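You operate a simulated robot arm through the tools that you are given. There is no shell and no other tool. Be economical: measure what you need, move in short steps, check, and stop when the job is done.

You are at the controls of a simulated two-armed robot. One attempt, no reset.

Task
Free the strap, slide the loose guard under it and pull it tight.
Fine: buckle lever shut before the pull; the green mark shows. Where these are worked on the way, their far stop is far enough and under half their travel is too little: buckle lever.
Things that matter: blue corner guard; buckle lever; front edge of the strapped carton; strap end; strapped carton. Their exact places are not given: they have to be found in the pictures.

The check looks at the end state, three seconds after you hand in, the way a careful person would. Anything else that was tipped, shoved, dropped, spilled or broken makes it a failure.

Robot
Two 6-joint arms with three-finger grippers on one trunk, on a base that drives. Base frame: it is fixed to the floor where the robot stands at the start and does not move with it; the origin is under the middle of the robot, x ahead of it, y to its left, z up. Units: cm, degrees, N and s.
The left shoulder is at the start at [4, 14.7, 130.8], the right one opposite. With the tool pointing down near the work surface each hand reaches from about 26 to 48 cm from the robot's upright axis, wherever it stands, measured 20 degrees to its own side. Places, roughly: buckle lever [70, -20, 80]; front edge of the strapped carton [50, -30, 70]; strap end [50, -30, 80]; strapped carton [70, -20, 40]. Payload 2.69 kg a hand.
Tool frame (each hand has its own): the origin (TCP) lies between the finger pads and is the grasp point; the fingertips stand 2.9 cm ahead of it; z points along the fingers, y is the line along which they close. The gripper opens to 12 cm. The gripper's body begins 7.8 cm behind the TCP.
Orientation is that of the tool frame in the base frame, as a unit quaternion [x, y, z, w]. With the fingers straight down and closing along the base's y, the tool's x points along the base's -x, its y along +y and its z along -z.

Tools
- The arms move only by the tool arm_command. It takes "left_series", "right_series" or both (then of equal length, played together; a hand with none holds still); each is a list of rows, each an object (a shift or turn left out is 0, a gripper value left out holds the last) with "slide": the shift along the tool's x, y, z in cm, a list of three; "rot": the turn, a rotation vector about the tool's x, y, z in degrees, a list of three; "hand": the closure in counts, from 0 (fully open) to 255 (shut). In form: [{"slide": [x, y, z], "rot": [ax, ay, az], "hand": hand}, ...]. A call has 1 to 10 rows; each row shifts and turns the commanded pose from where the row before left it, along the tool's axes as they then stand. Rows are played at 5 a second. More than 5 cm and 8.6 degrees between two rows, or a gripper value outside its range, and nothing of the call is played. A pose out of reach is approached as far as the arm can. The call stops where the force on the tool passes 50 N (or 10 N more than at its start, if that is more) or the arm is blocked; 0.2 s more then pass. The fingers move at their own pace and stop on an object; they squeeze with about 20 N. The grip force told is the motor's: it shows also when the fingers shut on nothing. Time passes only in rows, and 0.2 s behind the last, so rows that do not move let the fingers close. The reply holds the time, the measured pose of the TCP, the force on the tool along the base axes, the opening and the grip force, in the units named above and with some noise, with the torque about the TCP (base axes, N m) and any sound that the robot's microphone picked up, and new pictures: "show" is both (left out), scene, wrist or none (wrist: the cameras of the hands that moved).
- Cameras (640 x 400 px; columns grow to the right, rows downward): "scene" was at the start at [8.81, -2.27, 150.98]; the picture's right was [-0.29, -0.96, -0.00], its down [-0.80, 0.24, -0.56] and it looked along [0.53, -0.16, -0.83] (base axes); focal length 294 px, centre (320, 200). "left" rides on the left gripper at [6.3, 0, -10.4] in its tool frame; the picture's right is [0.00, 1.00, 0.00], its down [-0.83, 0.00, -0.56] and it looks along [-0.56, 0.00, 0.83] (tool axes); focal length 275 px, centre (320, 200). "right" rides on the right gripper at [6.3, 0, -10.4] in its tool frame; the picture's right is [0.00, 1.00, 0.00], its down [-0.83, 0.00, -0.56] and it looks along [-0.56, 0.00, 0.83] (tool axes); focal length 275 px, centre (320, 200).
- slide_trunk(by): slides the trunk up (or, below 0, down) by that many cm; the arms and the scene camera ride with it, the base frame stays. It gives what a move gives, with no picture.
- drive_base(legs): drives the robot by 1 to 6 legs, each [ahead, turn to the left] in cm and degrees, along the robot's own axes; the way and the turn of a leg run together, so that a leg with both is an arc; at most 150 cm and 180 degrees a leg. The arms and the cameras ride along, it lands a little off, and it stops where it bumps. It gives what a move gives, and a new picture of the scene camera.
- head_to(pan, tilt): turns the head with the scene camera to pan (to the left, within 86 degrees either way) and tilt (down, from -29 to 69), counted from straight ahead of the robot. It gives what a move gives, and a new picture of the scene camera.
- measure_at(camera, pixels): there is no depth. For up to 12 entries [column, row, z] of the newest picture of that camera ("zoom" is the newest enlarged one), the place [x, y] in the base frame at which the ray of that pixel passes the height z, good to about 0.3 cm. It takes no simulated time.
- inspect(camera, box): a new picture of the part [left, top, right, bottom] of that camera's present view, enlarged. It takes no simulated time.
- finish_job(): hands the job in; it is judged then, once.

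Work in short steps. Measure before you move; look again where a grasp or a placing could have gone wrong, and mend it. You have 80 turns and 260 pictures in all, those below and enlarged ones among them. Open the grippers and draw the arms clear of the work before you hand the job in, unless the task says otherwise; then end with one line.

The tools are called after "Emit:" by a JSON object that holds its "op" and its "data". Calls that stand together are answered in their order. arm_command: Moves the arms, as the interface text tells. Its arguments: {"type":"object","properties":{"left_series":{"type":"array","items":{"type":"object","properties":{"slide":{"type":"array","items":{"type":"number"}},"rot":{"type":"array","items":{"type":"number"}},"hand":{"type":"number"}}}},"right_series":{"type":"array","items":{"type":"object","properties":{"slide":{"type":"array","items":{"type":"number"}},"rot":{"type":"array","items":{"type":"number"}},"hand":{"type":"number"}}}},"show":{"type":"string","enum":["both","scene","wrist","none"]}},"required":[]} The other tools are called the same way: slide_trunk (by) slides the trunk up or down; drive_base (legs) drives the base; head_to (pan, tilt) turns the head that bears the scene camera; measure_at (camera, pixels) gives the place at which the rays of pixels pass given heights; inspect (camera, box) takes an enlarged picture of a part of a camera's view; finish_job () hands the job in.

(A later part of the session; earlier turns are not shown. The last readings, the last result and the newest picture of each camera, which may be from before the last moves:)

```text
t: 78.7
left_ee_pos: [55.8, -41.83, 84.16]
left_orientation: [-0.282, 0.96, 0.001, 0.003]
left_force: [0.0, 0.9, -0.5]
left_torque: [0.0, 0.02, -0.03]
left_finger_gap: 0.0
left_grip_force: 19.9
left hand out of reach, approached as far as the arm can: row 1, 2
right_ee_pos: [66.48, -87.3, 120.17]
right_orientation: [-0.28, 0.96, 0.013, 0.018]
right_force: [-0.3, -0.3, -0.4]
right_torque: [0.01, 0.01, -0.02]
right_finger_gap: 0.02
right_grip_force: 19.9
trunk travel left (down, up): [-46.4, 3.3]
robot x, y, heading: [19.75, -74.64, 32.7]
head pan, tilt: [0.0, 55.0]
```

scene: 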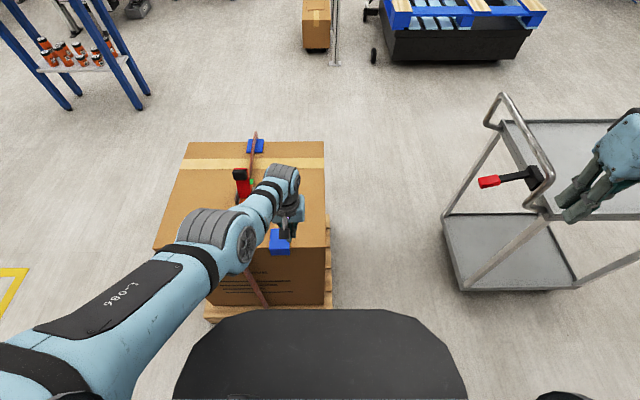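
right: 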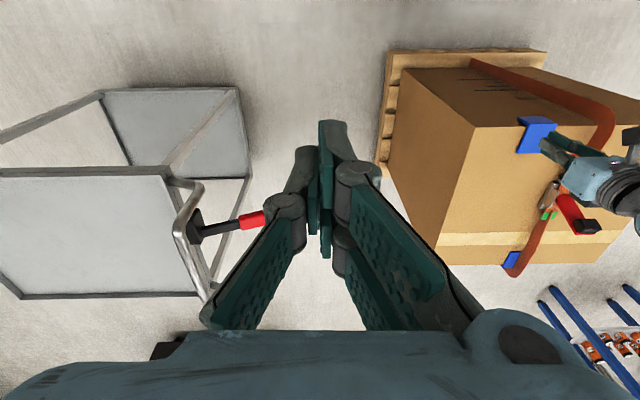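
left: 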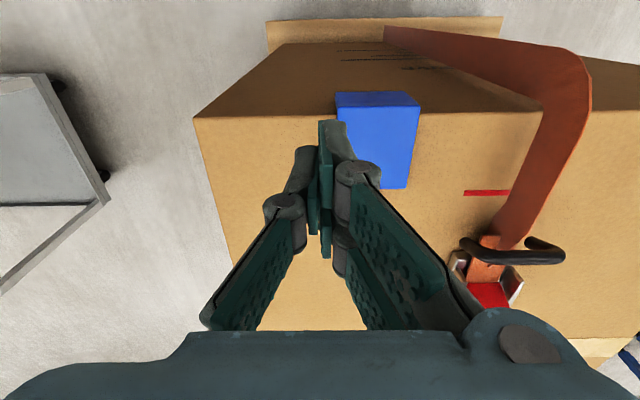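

The left arm is limited inward again; turning the robot 10° to the right puts the guard on its comfortable side. Raise the hand slightly and turn.

Emit:
{"op": "arm_command", "data": {"left_series": [{"slide": [0, 0, -4]}, {"slide": [0, 0, 0]}], "show": "none"}}

Emit:
{"op": "drive_base", "data": {"legs": [[0, -11]]}}

```text
t: 79.3
left_ee_pos: [55.7, -41.97, 88.07]
left_orientation: [-0.281, 0.96, 0.001, 0.004]
left_force: [0.1, 0.0, 0.1]
left_torque: [0.01, 0.01, -0.01]
left_finger_gap: 0.02
left_grip_force: 20.0
right_ee_pos: [66.52, -87.23, 120.36]
right_orientation: [-0.28, 0.96, 0.014, 0.019]
right_force: [-0.1, -0.2, 0.2]
right_torque: [-0.01, 0.01, 0.0]
right_finger_gap: 0.02
right_grip_force: 20.4
trunk travel left (down, up): [-46.4, 3.3]
robot x, y, heading: [19.52, -74.43, 33.1]
head pan, tilt: [0.0, 55.0]
```

```text
t: 80.5
left_ee_pos: [61.3, -49.28, 88.15]
left_orientation: [-0.188, 0.982, 0.0, 0.004]
left_force: [-0.5, 0.8, 0.3]
left_torque: [0.04, -0.05, 0.01]
left_finger_gap: 0.0
left_grip_force: 20.4
right_ee_pos: [63.29, -95.91, 120.37]
right_orientation: [-0.187, 0.982, 0.01, 0.019]
right_force: [-0.4, 0.6, 0.3]
right_torque: [-0.05, 0.0, -0.02]
right_finger_gap: 0.02
right_grip_force: 19.7
trunk travel left (down, up): [-46.4, 3.3]
robot x, y, heading: [19.59, -74.26, 21.7]
head pan, tilt: [0.0, 55.0]
```

scene: 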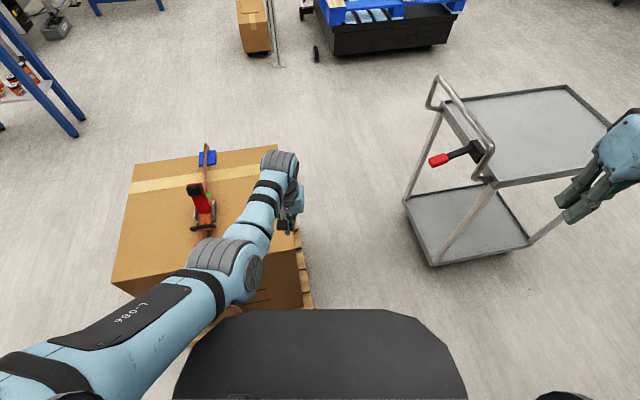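

Now in carton-aligned coordinates the hand is 8.3 cm right of the guard's side. Yaw the hand +11° to align with the carton, slide left 7.8 cm and lower.

Emit:
{"op": "arm_command", "data": {"left_series": [{"rot": [0, 0, -5.5]}, {"rot": [0, 0, -5.7]}, {"slide": [-0.5, 3, 0]}, {"slide": [-0.5, 3, 2]}, {"slide": [-0.4, 1.8, 3]}, {"slide": [0, 0, 3]}, {"slide": [0, 0, 0]}]}}

```text
t: 82.0
left_ee_pos: [57.56, -42.05, 80.84]
left_orientation: [-0.284, 0.959, 0.0, 0.004]
left_force: [1.0, -0.2, 0.2]
left_torque: [0.01, 0.0, 0.03]
left_finger_gap: 0.01
left_grip_force: 20.2
left hand out of reach, approached as far as the arm can: row 6
right_ee_pos: [63.2, -96.26, 120.28]
right_orientation: [-0.187, 0.982, 0.012, 0.02]
right_force: [-0.3, -0.4, -0.2]
right_torque: [-0.03, 0.04, 0.02]
right_finger_gap: 0.03
right_grip_force: 19.6
trunk travel left (down, up): [-46.4, 3.3]
robot x, y, heading: [19.66, -74.51, 21.7]
head pan, tilt: [0.0, 55.0]
```

scene: 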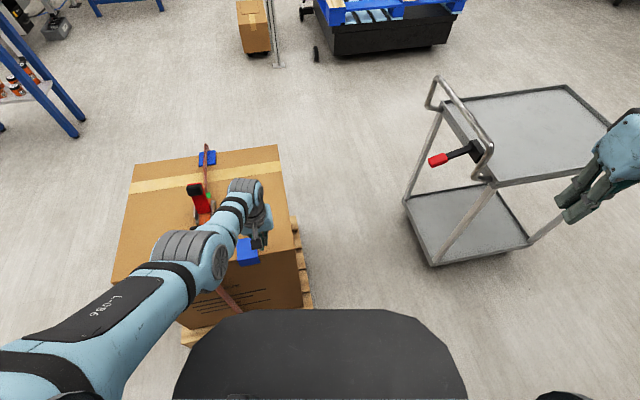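
left: 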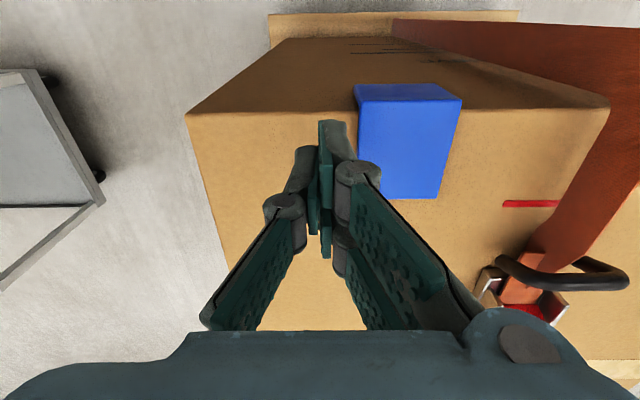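

Well placed (tips 1.5 cm right of the guard). Lower 3.5 cm by the trunk to put the tips just above the carton top.

Emit:
{"op": "slide_trunk", "data": {"by": -3.5}}

Emit:
{"op": "inspect", "data": {"camera": "left", "box": [200, 0, 640, 300]}}

```text
t: 82.8
left_ee_pos: [57.46, -42.28, 77.25]
left_orientation: [-0.282, 0.959, 0.0, 0.004]
left_force: [-0.3, 0.7, -0.5]
left_torque: [-0.01, -0.01, 0.02]
left_finger_gap: 0.01
left_grip_force: 19.6
right_ee_pos: [63.17, -95.95, 116.85]
right_orientation: [-0.187, 0.982, 0.012, 0.02]
right_force: [-1.1, 0.6, -0.4]
right_torque: [-0.02, -0.02, -0.01]
right_finger_gap: 0.0
right_grip_force: 19.6
trunk travel left (down, up): [-42.9, 6.8]
robot x, y, heading: [19.52, -74.58, 21.7]
head pan, tilt: [0.0, 55.0]
```

```text
1.33 times, centred on (420, 150) of left
```

zoom: 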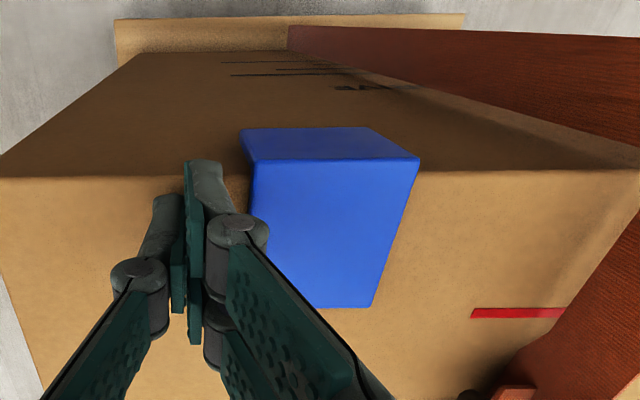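

No contact with the carton yet; push left along the edge about 6 cm and check.

Emit:
{"op": "arm_command", "data": {"left_series": [{"slide": [-0.8, 0.5, 0]}, {"slide": [0, 1.2, 0]}, {"slide": [0, 1.2, 0]}, {"slide": [0, 1.2, 0]}, {"slide": [0, 1.2, 0]}, {"slide": [0, 1, 0]}, {"slide": [0, 0, 0]}]}}

```text
t: 84.4
left_ee_pos: [54.72, -36.63, 77.14]
left_orientation: [-0.282, 0.959, 0.002, 0.004]
left_force: [1.8, -1.1, 9.8]
left_torque: [0.0, 0.07, 0.0]
left_finger_gap: 0.03
left_grip_force: 20.1
right_ee_pos: [63.21, -96.09, 116.81]
right_orientation: [-0.187, 0.982, 0.011, 0.02]
right_force: [-0.1, -0.7, -0.1]
right_torque: [0.01, -0.03, 0.01]
right_finger_gap: 0.0
right_grip_force: 20.3
trunk travel left (down, up): [-42.9, 6.8]
robot x, y, heading: [19.66, -74.86, 21.5]
head pan, tilt: [0.0, 55.0]
```

scene: 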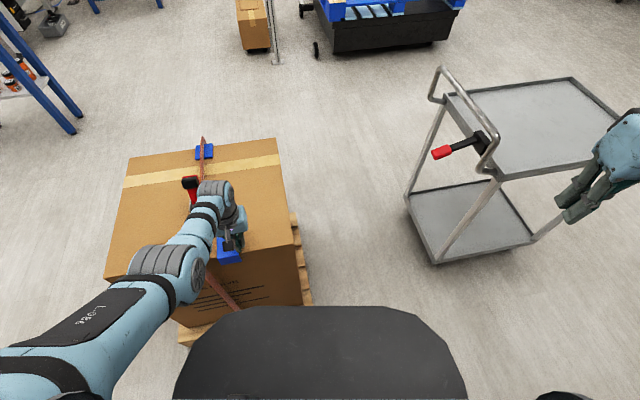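
left: 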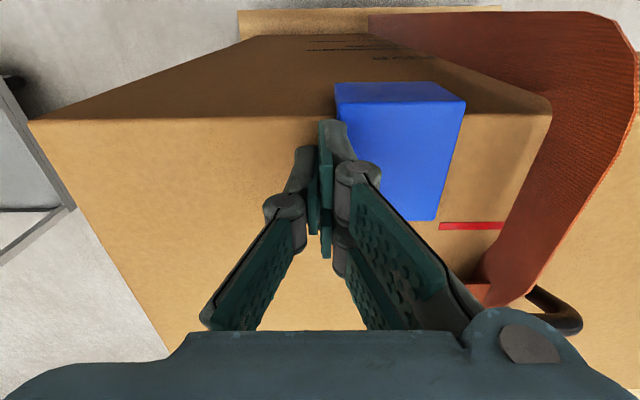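

The guard moved with the push. The tall slack strap lies ahead of the gripper body, so I'll lean the hand to the right (tips pointing left) before pushing further.

Emit:
{"op": "arm_command", "data": {"left_series": [{"slide": [0, -1.5, -0.5]}, {"rot": [-8.4, 0, 0]}, {"rot": [-8.4, 0, 0]}, {"rot": [-8.4, 0, 0]}, {"slide": [0, 0, 0]}]}}

```text
t: 85.6
left_ee_pos: [53.45, -38.29, 78.93]
left_orientation: [-0.276, 0.936, 0.21, -0.058]
left_force: [-0.1, 0.5, -0.5]
left_torque: [-0.01, 0.03, 0.02]
left_finger_gap: 0.0
left_grip_force: 20.0
left hand out of reach, approached as far as the arm can: row 3, 4
right_ee_pos: [63.26, -95.92, 116.85]
right_orientation: [-0.187, 0.982, 0.012, 0.019]
right_force: [0.4, -0.2, -0.1]
right_torque: [0.01, -0.01, -0.01]
right_finger_gap: 0.0
right_grip_force: 19.7
trunk travel left (down, up): [-42.9, 6.8]
robot x, y, heading: [19.97, -74.7, 22.0]
head pan, tilt: [0.0, 55.0]
```

scene: 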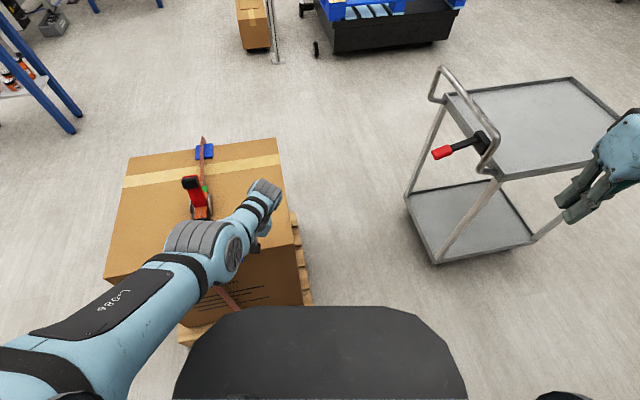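
left: 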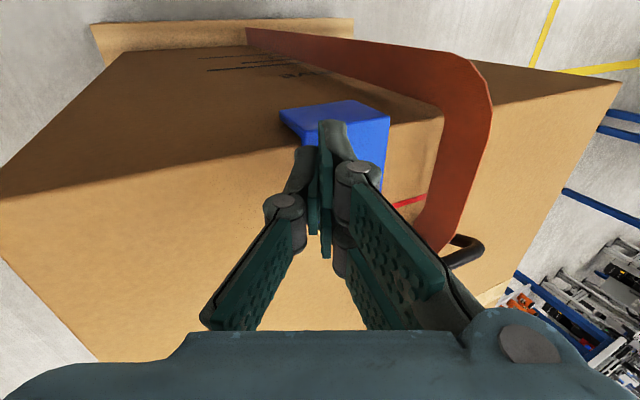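

Lean achieved; hand is a bit too high and near the edge. Move forward 2 cm, right 1.5 and down 1.5 to get the tips beside the guard again.

Emit:
{"op": "arm_command", "data": {"left_series": [{"slide": [-1, -1.36, -0.64]}, {"slide": [-1, 0, 0]}, {"slide": [0, -0.32, 0.68]}, {"slide": [0, -0.32, 0.68]}, {"slide": [0, 0, 0]}], "show": "wrist"}}

Emit:
{"op": "inspect", "data": {"camera": "scene", "box": [170, 170, 310, 320]}}

```text
t: 86.8
left_ee_pos: [53.28, -38.98, 78.94]
left_orientation: [-0.278, 0.935, 0.211, -0.059]
left_force: [0.0, 0.4, 0.9]
left_torque: [0.02, 0.04, -0.01]
left_finger_gap: 0.01
left_grip_force: 20.0
left hand out of reach, approached as far as the arm can: row 1, 2, 3, 4
right_ee_pos: [63.19, -96.14, 116.84]
right_orientation: [-0.186, 0.982, 0.011, 0.019]
right_force: [0.4, 0.9, 0.2]
right_torque: [0.01, 0.0, -0.01]
right_finger_gap: 0.0
right_grip_force: 19.8
trunk travel left (down, up): [-42.9, 6.8]
robot x, y, heading: [19.63, -74.17, 22.0]
head pan, tilt: [0.0, 55.0]
```

left: 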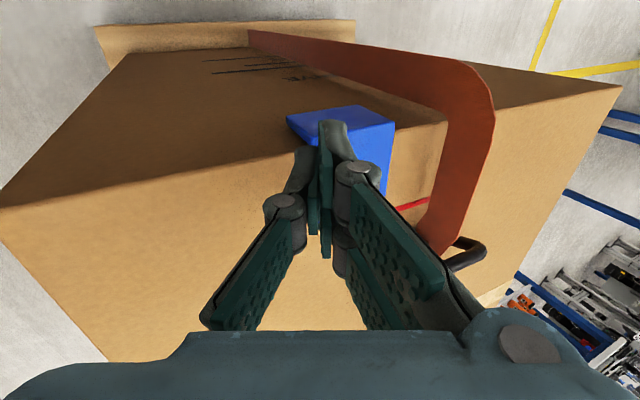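

```text
2.67 times, centred on (240, 245) of scene
```

zoom: 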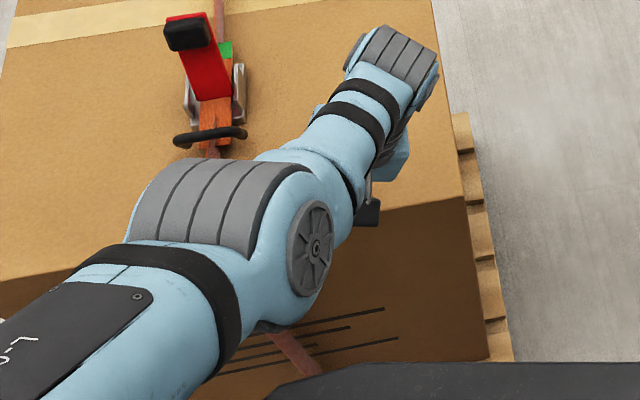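

Inward limit again with the lean. Raise by trunk, turn the robot 9° more to the right, so the guard falls into the comfortable zone.

Emit:
{"op": "slide_trunk", "data": {"by": 5}}

Emit:
{"op": "drive_base", "data": {"legs": [[0, -9]]}}

```text
t: 87.8
left_ee_pos: [53.2, -39.01, 83.95]
left_orientation: [-0.277, 0.936, 0.21, -0.057]
left_force: [0.6, -0.3, 0.7]
left_torque: [0.03, 0.0, 0.01]
left_finger_gap: 0.01
left_grip_force: 20.5
right_ee_pos: [63.35, -96.07, 121.8]
right_orientation: [-0.187, 0.982, 0.012, 0.019]
right_force: [-0.3, -0.1, -0.8]
right_torque: [-0.02, 0.02, -0.02]
right_finger_gap: 0.0
right_grip_force: 20.3
trunk travel left (down, up): [-47.9, 1.8]
robot x, y, heading: [19.96, -74.81, 21.7]
head pan, tilt: [0.0, 55.0]
```

```text
t: 88.8
left_ee_pos: [58.42, -44.54, 83.94]
left_orientation: [-0.202, 0.955, 0.214, -0.042]
left_force: [1.0, 0.3, -0.2]
left_torque: [-0.01, 0.0, -0.01]
left_finger_gap: 0.0
left_grip_force: 20.1
right_ee_pos: [59.45, -102.35, 121.8]
right_orientation: [-0.107, 0.994, 0.008, 0.02]
right_force: [-0.1, 0.2, 0.5]
right_torque: [-0.03, 0.01, 0.01]
right_finger_gap: 0.0
right_grip_force: 20.2
trunk travel left (down, up): [-47.9, 1.8]
robot x, y, heading: [19.67, -74.47, 12.8]
head pan, tilt: [0.0, 55.0]
```

scene: 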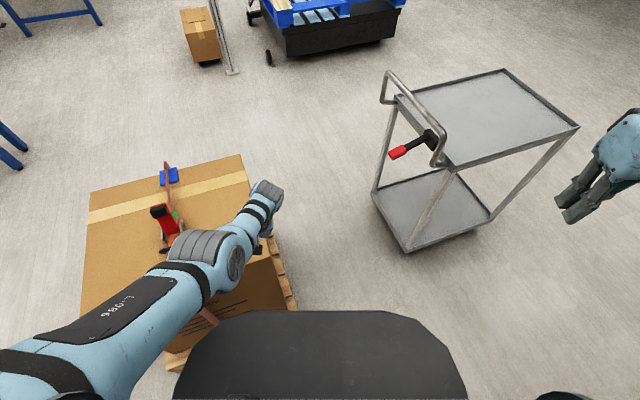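

Re-align yaw, then slide left 5.5, forward 1.5 and down ~5.

Emit:
{"op": "arm_command", "data": {"left_series": [{"rot": [0, 0, -8.5]}, {"slide": [-0.75, 2.5, 1.17]}, {"slide": [-0.75, 2.5, 1.17]}, {"slide": [0, -1.06, 2.26]}, {"slide": [0, -1.06, 2.26]}, {"slide": [0, 0, 0]}], "show": "wrist"}}

```text
t: 90.2
left_ee_pos: [55.31, -39.55, 80.25]
left_orientation: [-0.272, 0.937, 0.216, -0.026]
left_force: [-0.1, -0.8, 0.4]
left_torque: [-0.02, 0.01, -0.03]
left_finger_gap: 0.01
left_grip_force: 20.0
left hand out of reach, approached as far as the arm can: row 4, 5
right_ee_pos: [59.38, -102.57, 121.88]
right_orientation: [-0.108, 0.994, 0.01, 0.022]
right_force: [-0.3, 0.3, 0.3]
right_torque: [0.01, 0.0, -0.02]
right_finger_gap: 0.0
right_grip_force: 19.6
trunk travel left (down, up): [-47.9, 1.8]
robot x, y, heading: [19.74, -74.41, 12.6]
head pan, tilt: [0.0, 55.0]
```

left: 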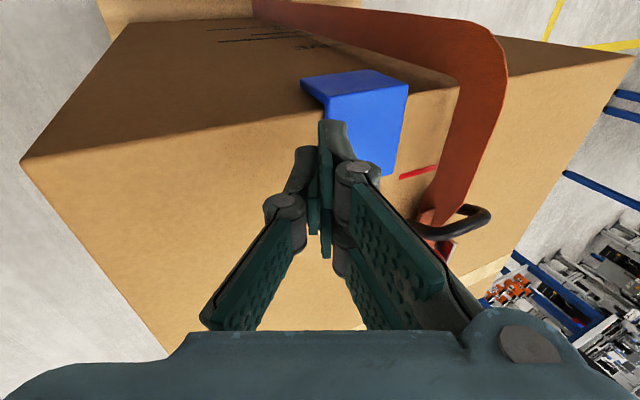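

Lower 2.7 cm by the trunk, then push left in small rows.

Emit:
{"op": "slide_trunk", "data": {"by": -2.7}}

Emit:
{"op": "arm_command", "data": {"left_series": [{"slide": [-0.4, 1.09, 0.51]}, {"slide": [-0.4, 1.09, 0.51]}, {"slide": [0, 1.09, 0.51]}, {"slide": [0, 1.09, 0.51]}, {"slide": [0, 0, 0]}]}}

```text
t: 90.9
left_ee_pos: [55.43, -39.62, 77.49]
left_orientation: [-0.272, 0.937, 0.216, -0.026]
left_force: [-0.5, 0.0, -0.1]
left_torque: [-0.02, -0.03, -0.01]
left_finger_gap: 0.0
left_grip_force: 20.1
right_ee_pos: [59.35, -102.52, 119.05]
right_orientation: [-0.108, 0.994, 0.01, 0.02]
right_force: [0.0, 0.2, 0.0]
right_torque: [0.0, 0.0, -0.03]
right_finger_gap: 0.0
right_grip_force: 20.3
trunk travel left (down, up): [-45.2, 4.5]
robot x, y, heading: [20.07, -74.47, 12.9]
head pan, tilt: [0.0, 55.0]
```

```text
t: 92.1
left_ee_pos: [53.5, -35.12, 77.6]
left_orientation: [-0.272, 0.937, 0.216, -0.026]
left_force: [1.0, -0.5, -0.2]
left_torque: [-0.01, 0.03, -0.04]
left_finger_gap: 0.01
left_grip_force: 19.9
right_ee_pos: [59.38, -102.57, 119.01]
right_orientation: [-0.108, 0.994, 0.01, 0.02]
right_force: [-0.4, 0.0, 0.2]
right_torque: [0.0, -0.02, -0.03]
right_finger_gap: 0.01
right_grip_force: 20.6
trunk travel left (down, up): [-45.2, 4.5]
robot x, y, heading: [19.84, -74.61, 12.9]
head pan, tilt: [0.0, 55.0]
```

scene: 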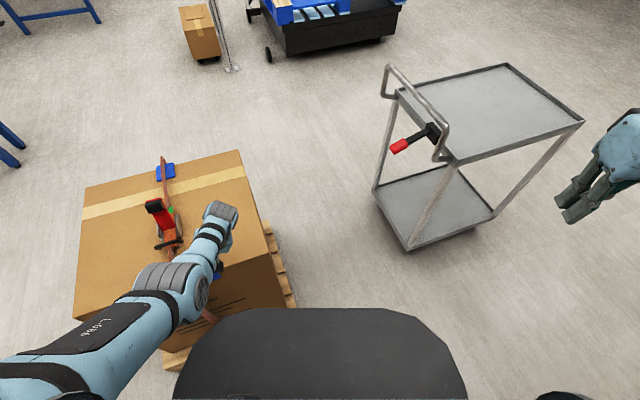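
left: 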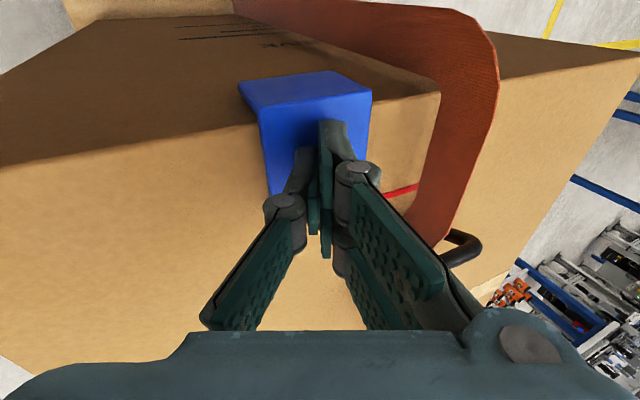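

The leaned tips slid over the thin plate instead. I'll instead push the guard's hanging front flange: raise, go right and back in front of the face, then lower.

Emit:
{"op": "arm_command", "data": {"left_series": [{"slide": [0, 1.28, -2.7]}, {"slide": [0, -2.1, -1]}, {"slide": [1, -2.1, -1]}, {"slide": [2.1, 0, 0]}, {"slide": [0, 0, 0]}]}}

```text
t: 93.3
left_ee_pos: [53.09, -40.76, 80.41]
left_orientation: [-0.273, 0.938, 0.215, -0.026]
left_force: [-0.9, -0.8, -0.3]
left_torque: [0.01, 0.04, -0.02]
left_finger_gap: 0.0
left_grip_force: 19.6
right_ee_pos: [59.3, -102.45, 119.21]
right_orientation: [-0.108, 0.994, 0.01, 0.021]
right_force: [-0.7, 0.3, -0.3]
right_torque: [0.02, 0.01, -0.03]
right_finger_gap: 0.0
right_grip_force: 19.8
trunk travel left (down, up): [-45.2, 4.5]
robot x, y, heading: [19.79, -74.86, 12.9]
head pan, tilt: [0.0, 55.0]
```

scene: 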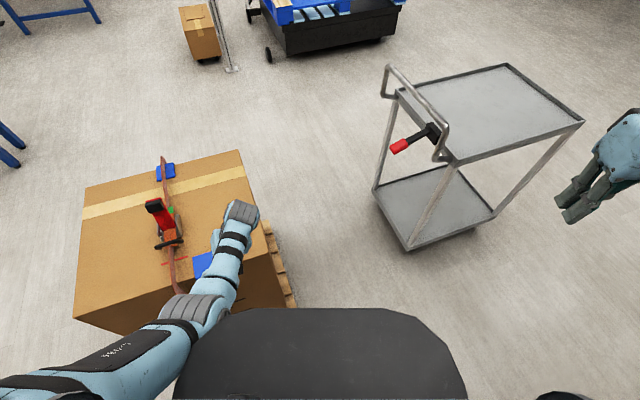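
left: 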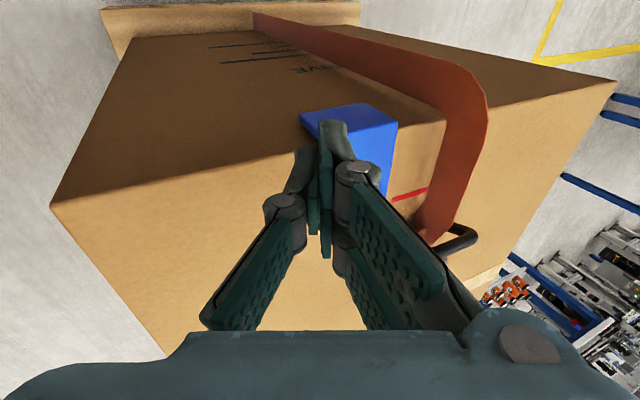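

Scene now shows the guard at (205,263). Zoom and measure its present position.

Emit:
{"op": "inspect", "data": {"camera": "scene", "box": [140, 220, 260, 330]}}

```text
3.64 times, centred on (200, 275) of scene
```

zoom: 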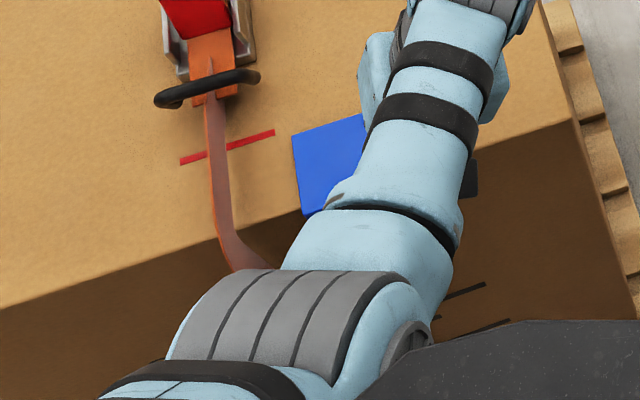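

Emit:
{"op": "measure_at", "data": {"camera": "zoom", "pixels": [[292, 137, 74.7], [303, 215, 74.7], [365, 112, 74.7], [180, 162, 74], [274, 132, 74], [219, 240, 74]]}}

Emit:
{"op": "slide_trunk", "data": {"by": -5.2}}

```text
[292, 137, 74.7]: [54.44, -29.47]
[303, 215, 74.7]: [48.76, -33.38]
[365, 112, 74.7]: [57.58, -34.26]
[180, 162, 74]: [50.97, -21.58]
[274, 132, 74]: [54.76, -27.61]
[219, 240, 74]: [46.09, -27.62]
```

```text
t: 94.1
left_ee_pos: [53.06, -40.98, 76.17]
left_orientation: [-0.274, 0.936, 0.219, -0.027]
left_force: [-3.7, -3.6, 11.7]
left_torque: [0.13, -0.01, -0.09]
left_finger_gap: 0.0
left_grip_force: 19.8
right_ee_pos: [59.08, -102.87, 114.43]
right_orientation: [-0.109, 0.994, 0.011, 0.021]
right_force: [-1.1, -0.1, -0.7]
right_torque: [0.04, 0.0, 0.02]
right_finger_gap: 0.02
right_grip_force: 19.9
trunk travel left (down, up): [-40.8, 8.9]
robot x, y, heading: [19.73, -74.73, 12.8]
head pan, tilt: [0.0, 55.0]
stopped: the force on the tool passed its limit at 94 N (the readings are from after the stop); the commanded pose is now the measured one
```

The descent touched the carton edge (force back and up), so the finger must be ~1 cm further out. Raise, move back 1 cm, and look.

Emit:
{"op": "slide_trunk", "data": {"by": 2.5}}

Emit:
{"op": "arm_command", "data": {"left_series": [{"slide": [1.0, 0, 0]}, {"slide": [0, 0, 0]}]}}

```text
t: 94.8
left_ee_pos: [53.13, -40.84, 78.7]
left_orientation: [-0.274, 0.936, 0.218, -0.027]
left_force: [-0.1, -0.3, -0.4]
left_torque: [-0.01, -0.02, 0.0]
left_finger_gap: 0.0
left_grip_force: 19.8
right_ee_pos: [59.25, -102.67, 117.19]
right_orientation: [-0.108, 0.994, 0.01, 0.021]
right_force: [0.0, -0.3, 0.2]
right_torque: [0.03, 0.01, 0.02]
right_finger_gap: 0.0
right_grip_force: 19.6
trunk travel left (down, up): [-43.3, 6.4]
robot x, y, heading: [19.78, -74.65, 12.8]
head pan, tilt: [0.0, 55.0]
```

```text
t: 95.4
left_ee_pos: [52.17, -41.26, 78.72]
left_orientation: [-0.273, 0.937, 0.218, -0.027]
left_force: [0.1, 0.1, 0.3]
left_torque: [0.02, -0.02, 0.02]
left_finger_gap: 0.0
left_grip_force: 20.5
right_ee_pos: [59.34, -102.52, 117.25]
right_orientation: [-0.108, 0.994, 0.01, 0.021]
right_force: [0.4, 0.2, 0.1]
right_torque: [0.0, 0.04, 0.03]
right_finger_gap: 0.0
right_grip_force: 20.3
trunk travel left (down, up): [-43.3, 6.4]
robot x, y, heading: [19.77, -74.47, 12.9]
head pan, tilt: [0.0, 55.0]
```

scene: 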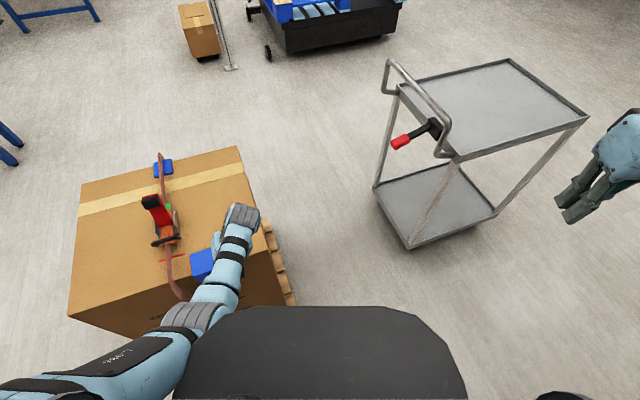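
left: 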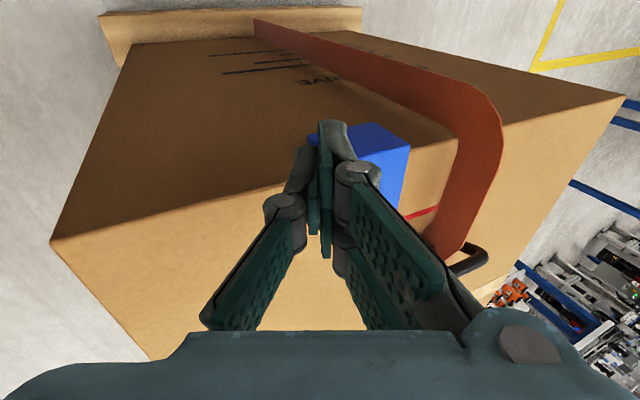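

Clear of the edge now. Lower 3.6 cm with the trunk, then feel forward to the face.

Emit:
{"op": "slide_trunk", "data": {"by": -3.6}}

Emit:
{"op": "arm_command", "data": {"left_series": [{"slide": [-0.4, 0, 0]}, {"slide": [-0.4, 0, 0]}, {"slide": [-0.3, 0, 0]}, {"slide": [0, 0, 0]}], "show": "wrist"}}

```text
t: 96.2
left_ee_pos: [52.31, -41.31, 74.86]
left_orientation: [-0.274, 0.937, 0.218, -0.028]
left_force: [0.2, 0.0, -0.2]
left_torque: [-0.01, 0.0, -0.02]
left_finger_gap: 0.02
left_grip_force: 19.9
right_ee_pos: [59.41, -102.58, 113.44]
right_orientation: [-0.108, 0.994, 0.01, 0.02]
right_force: [1.0, 0.0, 0.5]
right_torque: [0.01, -0.01, -0.01]
right_finger_gap: 0.0
right_grip_force: 20.0
trunk travel left (down, up): [-39.7, 10.0]
robot x, y, heading: [19.53, -74.45, 12.8]
head pan, tilt: [0.0, 55.0]
```

```text
t: 97.2
left_ee_pos: [52.54, -41.16, 74.7]
left_orientation: [-0.273, 0.937, 0.215, -0.038]
left_force: [-14.7, -11.5, 11.0]
left_torque: [0.03, 0.2, 0.21]
left_finger_gap: 0.0
left_grip_force: 19.6
right_ee_pos: [59.25, -102.61, 113.63]
right_orientation: [-0.11, 0.994, 0.011, 0.021]
right_force: [0.6, -0.1, -0.7]
right_torque: [-0.03, 0.04, -0.04]
right_finger_gap: 0.0
right_grip_force: 19.8
trunk travel left (down, up): [-39.7, 10.0]
robot x, y, heading: [19.65, -74.64, 12.7]
head pan, tilt: [0.0, 55.0]
stopped in row 4 (left hand): the force on the tool passed its limit at 51 N (the readings are from after the stop); the commanded pose is now the measured one
```

left: 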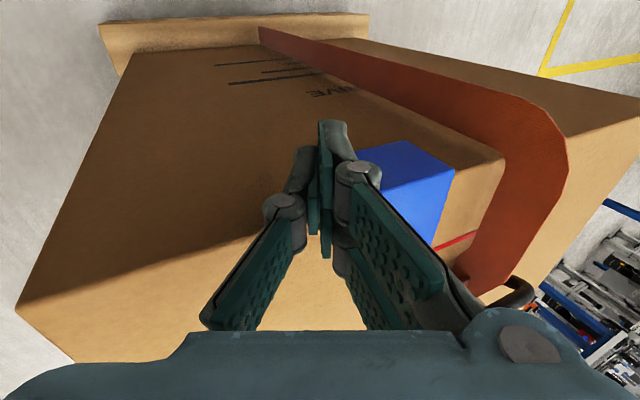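

Touching the face lightly pressed; the finger now overlaps the flange. Ease back 0.3 cm and push left 4.5 cm.

Emit:
{"op": "arm_command", "data": {"left_series": [{"slide": [0.3, 0, 0]}, {"slide": [0, 0.8, 0.38]}, {"slide": [0, 0.8, 0.38]}, {"slide": [0, 0.8, 0.38]}, {"slide": [0, 0.8, 0.38]}, {"slide": [0, 0.8, 0.38]}, {"slide": [0, 0, 0]}]}}

```text
t: 98.8
left_ee_pos: [49.99, -37.45, 74.75]
left_orientation: [-0.273, 0.937, 0.216, -0.036]
left_force: [-7.7, -13.8, -0.4]
left_torque: [-0.36, 0.13, 0.03]
left_finger_gap: 0.01
left_grip_force: 20.1
right_ee_pos: [59.27, -102.8, 113.42]
right_orientation: [-0.109, 0.994, 0.011, 0.02]
right_force: [-0.2, 0.6, -1.1]
right_torque: [0.01, -0.02, -0.01]
right_finger_gap: 0.02
right_grip_force: 20.5
trunk travel left (down, up): [-39.7, 10.0]
robot x, y, heading: [19.86, -74.62, 12.8]
head pan, tilt: [0.0, 55.0]
```

scene: 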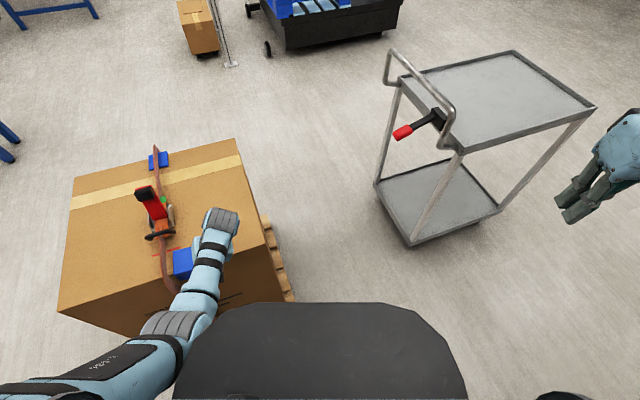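
left: 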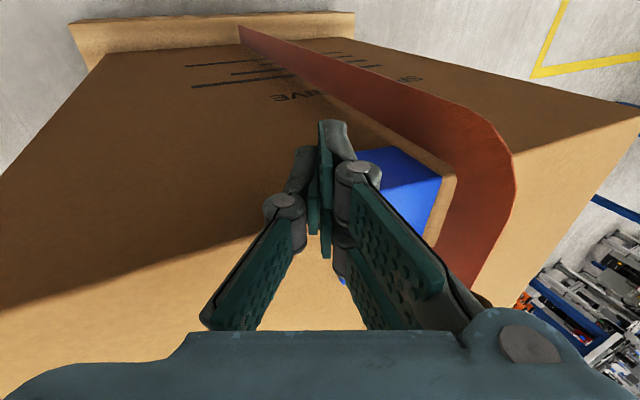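

The guard follows. Push 3 cm more and verify.

Emit:
{"op": "arm_command", "data": {"left_series": [{"slide": [0.05, 0.7, 0.33]}, {"slide": [0.05, 0.7, 0.33]}, {"slide": [0, 0.7, 0.33]}, {"slide": [0, 0.6, 0.28]}, {"slide": [0, 0, 0]}]}}

Emit:
{"op": "inspect", "data": {"camera": "scene", "box": [120, 210, 240, 320]}}

```text
t: 100.0
left_ee_pos: [48.37, -35.12, 74.77]
left_orientation: [-0.272, 0.937, 0.216, -0.035]
left_force: [-5.5, -9.8, 0.3]
left_torque: [-0.28, 0.11, 0.01]
left_finger_gap: 0.01
left_grip_force: 19.9
right_ee_pos: [59.33, -102.75, 113.42]
right_orientation: [-0.108, 0.994, 0.011, 0.021]
right_force: [1.3, -0.8, -0.2]
right_torque: [0.01, 0.01, -0.02]
right_finger_gap: 0.0
right_grip_force: 19.9
trunk travel left (down, up): [-39.7, 10.0]
robot x, y, heading: [19.5, -74.77, 12.8]
head pan, tilt: [0.0, 55.0]
```

scene: 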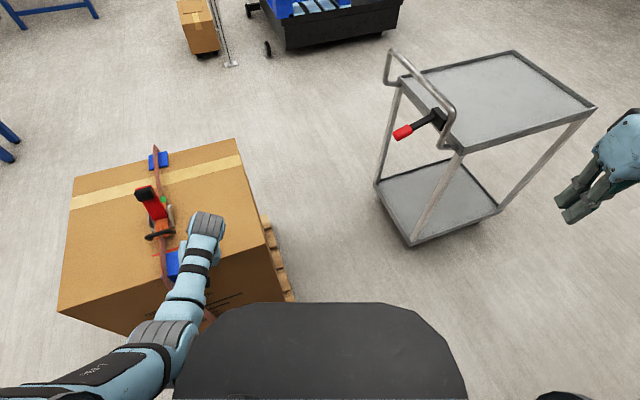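
left: 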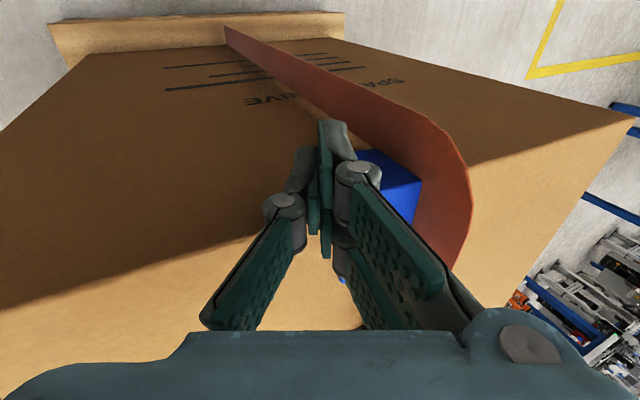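

```text
3.64 times, centred on (180, 265) of scene
```

zoom: 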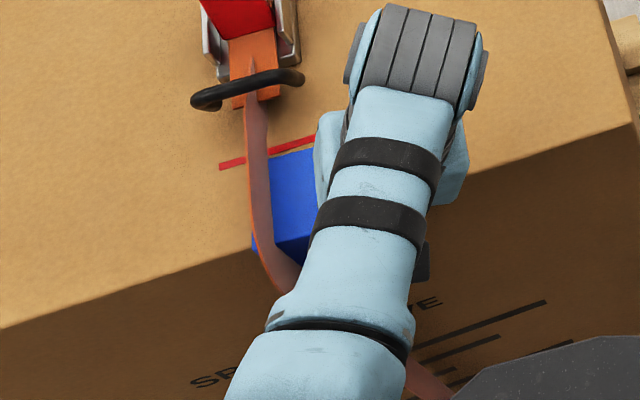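

Emit:
{"op": "measure_at", "data": {"camera": "zoom", "pixels": [[269, 157, 74.7], [252, 246, 74.7], [312, 148, 74.7], [220, 166, 74], [315, 137, 74]]}}

```text
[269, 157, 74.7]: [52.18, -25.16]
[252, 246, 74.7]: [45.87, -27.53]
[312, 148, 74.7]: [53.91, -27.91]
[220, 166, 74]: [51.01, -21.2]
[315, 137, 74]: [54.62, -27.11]
```

Guard centre is about L −50.8; strap/red tick centre −49.2. Push 1.6 cm more.

Emit:
{"op": "arm_command", "data": {"left_series": [{"slide": [0, 0.55, 0.26]}, {"slide": [0, 0.5, 0.24]}, {"slide": [0, 0.45, 0.2]}, {"slide": [0, 0, 0]}], "show": "none"}}

Emit:
{"op": "arm_command", "data": {"left_series": [{"slide": [0.3, -1.8, -0.9]}, {"slide": [1, -2, -1]}, {"slide": [1, 1, -4]}, {"slide": [0, 1, -4]}, {"slide": [0, 0, 0]}], "show": "wrist"}}

```text
t: 101.0
left_ee_pos: [47.5, -33.86, 74.78]
left_orientation: [-0.273, 0.937, 0.216, -0.034]
left_force: [-8.2, -16.9, 1.1]
left_torque: [-0.35, 0.11, 0.0]
left_finger_gap: 0.0
left_grip_force: 20.2
right_ee_pos: [59.18, -102.76, 113.52]
right_orientation: [-0.109, 0.994, 0.011, 0.02]
right_force: [-0.5, -0.7, -0.5]
right_torque: [-0.02, 0.03, 0.03]
right_finger_gap: 0.0
right_grip_force: 20.3
trunk travel left (down, up): [-39.7, 10.0]
robot x, y, heading: [19.73, -74.9, 13.2]
head pan, tilt: [0.0, 55.0]
```

```text
t: 102.2
left_ee_pos: [48.64, -40.04, 82.77]
left_orientation: [-0.273, 0.937, 0.216, -0.035]
left_force: [-1.0, 0.3, 0.6]
left_torque: [0.0, 0.03, 0.0]
left_finger_gap: 0.0
left_grip_force: 20.7
right_ee_pos: [59.34, -102.58, 113.47]
right_orientation: [-0.109, 0.994, 0.01, 0.02]
right_force: [0.7, 0.1, -0.6]
right_torque: [-0.01, 0.0, -0.01]
right_finger_gap: 0.0
right_grip_force: 20.4
trunk travel left (down, up): [-39.7, 10.0]
robot x, y, heading: [19.67, -74.97, 12.9]
head pan, tilt: [0.0, 55.0]
```

left: 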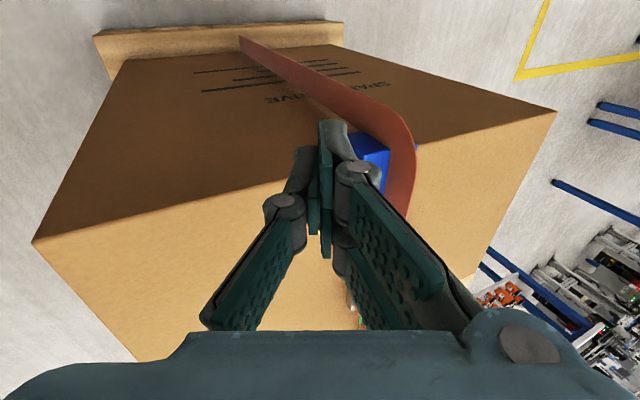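

The guard sits under the strap arch. Now prepare to close the lever: raise both hands' clearance, draw the right hand back, then turn to face the carton and drive closer.

Emit:
{"op": "arm_command", "data": {"left_series": [{"slide": [0, -1.5, -4]}, {"slide": [0, -1.5, -4], "rot": [8, 0, 0]}, {"rot": [8, 0, 0], "slide": [0, 0, -3]}, {"rot": [8, 0, 0], "slide": [0, 0, -3]}, {"slide": [0, 0, 0]}], "right_series": [{"slide": [4, 0, 0]}, {"slide": [4, 0, 0]}, {"slide": [3, -1, 0]}, {"slide": [2, -1, 0]}, {"slide": [0, 0, 0]}]}}

Emit:
{"op": "slide_trunk", "data": {"by": 8}}

Emit:
{"op": "drive_base", "data": {"legs": [[0, 20]]}}

```text
t: 103.4
left_ee_pos: [54.42, -48.15, 87.32]
left_orientation: [-0.275, 0.961, 0.015, 0.023]
left_force: [0.7, -0.2, 0.6]
left_torque: [0.04, -0.02, -0.01]
left_finger_gap: 0.0
left_grip_force: 19.8
left hand out of reach, approached as far as the arm can: row 2, 3, 4
right_ee_pos: [51.62, -103.77, 113.88]
right_orientation: [-0.109, 0.994, 0.01, 0.02]
right_force: [-0.6, -0.5, -0.2]
right_torque: [0.04, -0.01, 0.02]
right_finger_gap: 0.01
right_grip_force: 20.1
right hand out of reach, approached as far as the arm can: row 2, 3, 4
trunk travel left (down, up): [-39.7, 10.0]
robot x, y, heading: [19.71, -74.07, 12.9]
head pan, tilt: [0.0, 55.0]
```

scene: 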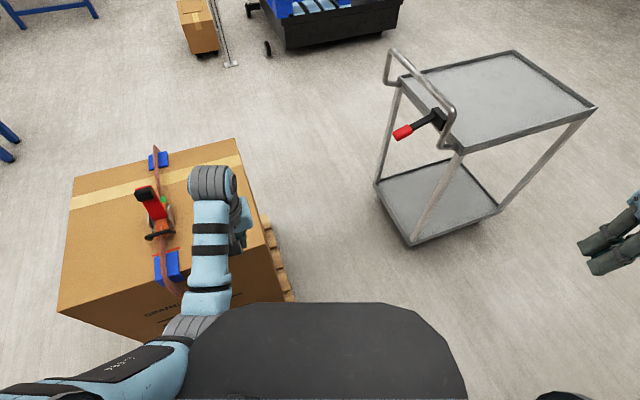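
right: 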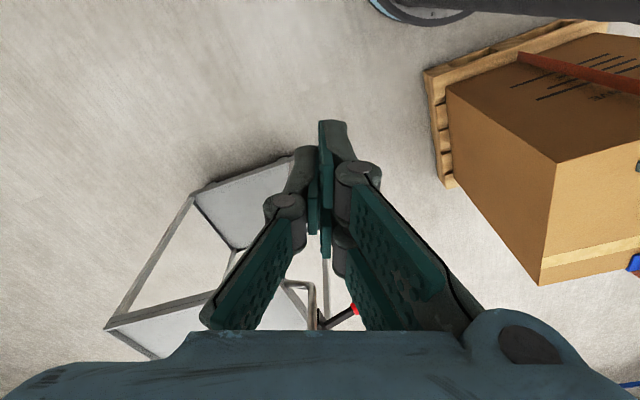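
left: 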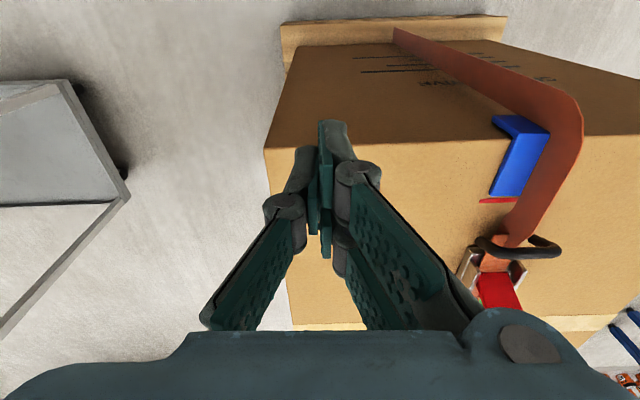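

```text
t: 104.6
left_ee_pos: [54.49, -47.96, 95.44]
left_orientation: [-0.274, 0.961, 0.016, 0.023]
left_force: [-0.6, 0.3, -0.6]
left_torque: [-0.02, 0.0, 0.0]
left_finger_gap: 0.01
left_grip_force: 20.2
right_ee_pos: [51.65, -103.6, 121.94]
right_orientation: [-0.108, 0.994, 0.011, 0.02]
right_force: [0.3, 1.2, -0.4]
right_torque: [0.01, 0.01, -0.01]
right_finger_gap: 0.0
right_grip_force: 20.2
trunk travel left (down, up): [-47.7, 2.0]
robot x, y, heading: [19.89, -74.89, 12.8]
head pan, tilt: [0.0, 55.0]
```

```text
t: 105.5
left_ee_pos: [52.61, -45.8, 95.27]
left_orientation: [-0.308, 0.951, 0.017, 0.023]
left_force: [-0.3, -0.1, 0.8]
left_torque: [0.03, 0.02, -0.01]
left_finger_gap: 0.02
left_grip_force: 20.4
right_ee_pos: [53.59, -101.49, 121.9]
right_orientation: [-0.145, 0.989, 0.012, 0.019]
right_force: [-0.9, -0.9, -0.6]
right_torque: [0.01, 0.0, 0.01]
right_finger_gap: 0.0
right_grip_force: 20.5
trunk travel left (down, up): [-47.7, 2.0]
robot x, y, heading: [19.49, -74.55, 16.4]
head pan, tilt: [0.0, 55.0]
stopped in leg 1: the robot was blocked; the commanded pose is now the measured one
```

scene: 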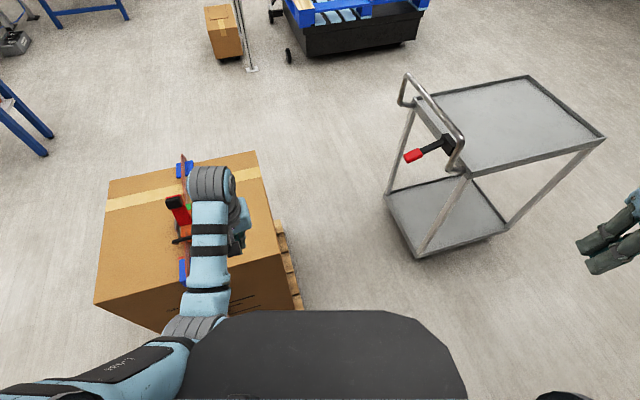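

The turn was blocked—the low left elbow probably met the carton. Turn back 4° and extend the left hand up and forward to lift the elbow.

Emit:
{"op": "drive_base", "data": {"legs": [[0, -4], [-8, 0]]}}

Emit:
{"op": "arm_command", "data": {"left_series": [{"slide": [-2, 0, -4]}, {"slide": [-3, 0.5, -3.5]}, {"slide": [-3, 0.5, -3.5]}, {"slide": [-3, 0.5, -3.5]}, {"slide": [-3, 0.5, -3.5]}, {"slide": [-3, 0.5, -3]}, {"slide": [0, 0, 0]}], "show": "scene"}}

Emit:
{"op": "inspect", "data": {"camera": "scene", "box": [60, 110, 320, 340]}}

```text
t: 107.0
left_ee_pos: [47.54, -49.34, 94.97]
left_orientation: [-0.273, 0.962, 0.016, 0.019]
left_force: [1.1, 0.0, -0.6]
left_torque: [-0.01, 0.07, 0.01]
left_finger_gap: 0.0
left_grip_force: 19.4
right_ee_pos: [44.96, -104.96, 121.76]
right_orientation: [-0.109, 0.994, 0.008, 0.016]
right_force: [1.1, 0.9, -0.2]
right_torque: [0.0, 0.11, -0.01]
right_finger_gap: 0.01
right_grip_force: 20.2
trunk travel left (down, up): [-47.7, 2.0]
robot x, y, heading: [11.88, -76.15, 12.5]
head pan, tilt: [0.0, 55.0]
```

scene: 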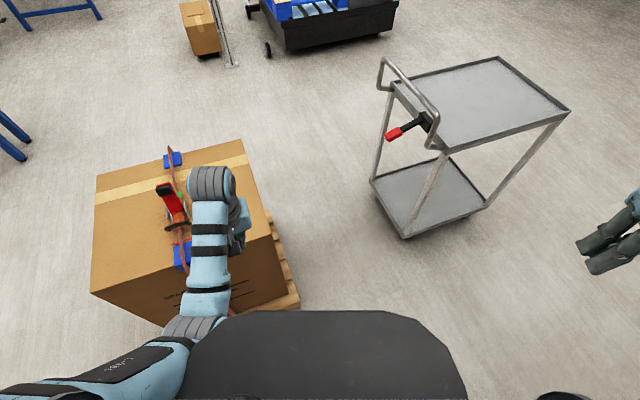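

```text
t: 108.6
left_ee_pos: [62.1, -39.44, 112.84]
left_orientation: [-0.275, 0.961, 0.016, 0.024]
left_force: [0.1, 0.0, -0.3]
left_torque: [0.02, 0.0, -0.04]
left_finger_gap: 0.0
left_grip_force: 19.7
left hand out of reach, approached as far as the arm can: row 1, 2, 3
right_ee_pos: [43.96, -105.31, 121.92]
right_orientation: [-0.11, 0.994, 0.01, 0.02]
right_force: [-0.2, 1.0, 0.3]
right_torque: [0.02, -0.04, -0.04]
right_finger_gap: 0.01
right_grip_force: 20.3
trunk travel left (down, up): [-47.7, 2.0]
robot x, y, heading: [11.95, -76.17, 12.3]
head pan, tilt: [0.0, 55.0]
```

scene: 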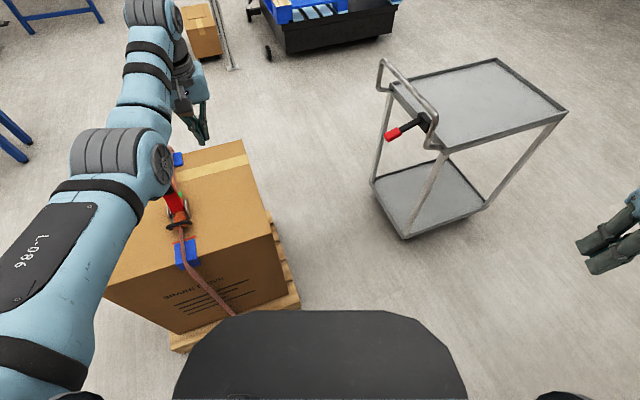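

```text
1.74 times, centred on (190, 225) of scene
```

zoom: 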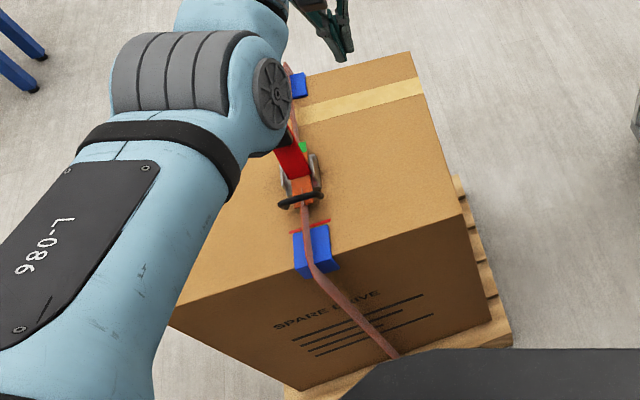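

Guard sits under the strap by the red tick. Verify the carton pose hasn't changed.

Emit:
{"op": "measure_at", "data": {"camera": "zoom", "pixels": [[463, 213, 74], [410, 52, 74], [293, 232, 74.7], [329, 224, 74.7], [297, 270, 74.7], [333, 258, 74.7], [289, 233, 74], [329, 219, 74]]}}

Emit:
{"op": "drive_base", "data": {"legs": [[0, 20]]}}

```text
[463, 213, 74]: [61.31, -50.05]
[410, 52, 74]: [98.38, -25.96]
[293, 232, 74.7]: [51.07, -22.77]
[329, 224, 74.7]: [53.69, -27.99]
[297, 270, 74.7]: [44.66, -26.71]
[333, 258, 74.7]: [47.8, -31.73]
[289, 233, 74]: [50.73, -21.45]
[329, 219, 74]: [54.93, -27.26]
```

```text
t: 110.1
left_ee_pos: [46.65, -24.64, 112.88]
left_orientation: [-0.436, 0.899, 0.021, 0.02]
left_force: [0.2, 0.5, -0.2]
left_torque: [-0.03, -0.03, -0.01]
left_finger_gap: 0.0
left_grip_force: 20.8
right_ee_pos: [52.0, -92.73, 121.99]
right_orientation: [-0.28, 0.96, 0.014, 0.017]
right_force: [-0.4, -0.2, 0.4]
right_torque: [0.02, 0.0, -0.02]
right_finger_gap: 0.04
right_grip_force: 20.2
trunk travel left (down, up): [-47.7, 2.0]
robot x, y, heading: [11.96, -76.06, 32.3]
head pan, tilt: [0.0, 55.0]
```

scene: 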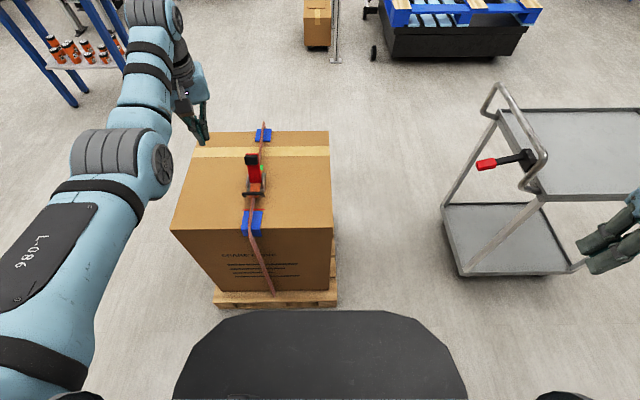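

Carton unchanged; guard is centred at L −49.6 (strap −49.3). Drive forward 15.5 cm toward the lever.

Emit:
{"op": "drive_base", "data": {"legs": [[15.5, 0.5]]}}

Emit:
{"op": "slide_trunk", "data": {"by": -12}}

```text
t: 111.5
left_ee_pos: [58.72, -16.22, 113.06]
left_orientation: [-0.44, 0.897, 0.021, 0.022]
left_force: [-0.4, 0.3, 0.1]
left_torque: [-0.02, -0.04, -0.02]
left_finger_gap: 0.02
left_grip_force: 20.1
right_ee_pos: [64.67, -84.3, 121.91]
right_orientation: [-0.284, 0.959, 0.014, 0.02]
right_force: [-0.5, -0.4, -0.8]
right_torque: [0.04, 0.03, -0.03]
right_finger_gap: 0.02
right_grip_force: 19.6
trunk travel left (down, up): [-47.7, 2.0]
robot x, y, heading: [24.92, -67.81, 32.9]
head pan, tilt: [0.0, 55.0]
```

scene: 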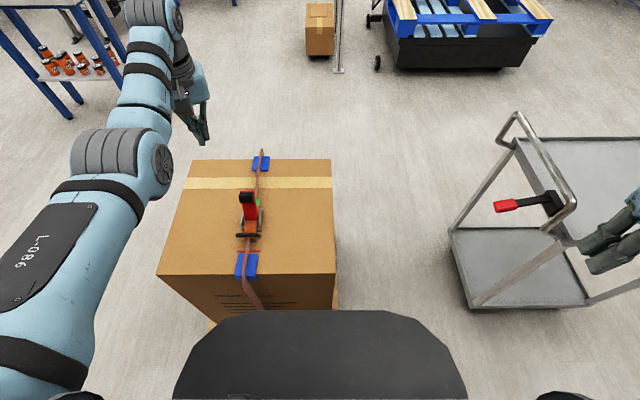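

```text
t: 113.0
left_ee_pos: [59.1, -15.96, 100.68]
left_orientation: [-0.44, 0.898, 0.019, 0.02]
left_force: [0.5, -0.1, -0.8]
left_torque: [-0.01, -0.02, 0.01]
left_finger_gap: 0.0
left_grip_force: 20.3
right_ee_pos: [64.96, -84.01, 109.89]
right_orientation: [-0.284, 0.958, 0.014, 0.018]
right_force: [-0.1, 0.8, 0.2]
right_torque: [0.02, 0.0, -0.03]
right_finger_gap: 0.01
right_grip_force: 20.4
trunk travel left (down, up): [-35.7, 14.0]
robot x, y, heading: [25.04, -68.09, 32.6]
head pan, tilt: [0.0, 55.0]
```

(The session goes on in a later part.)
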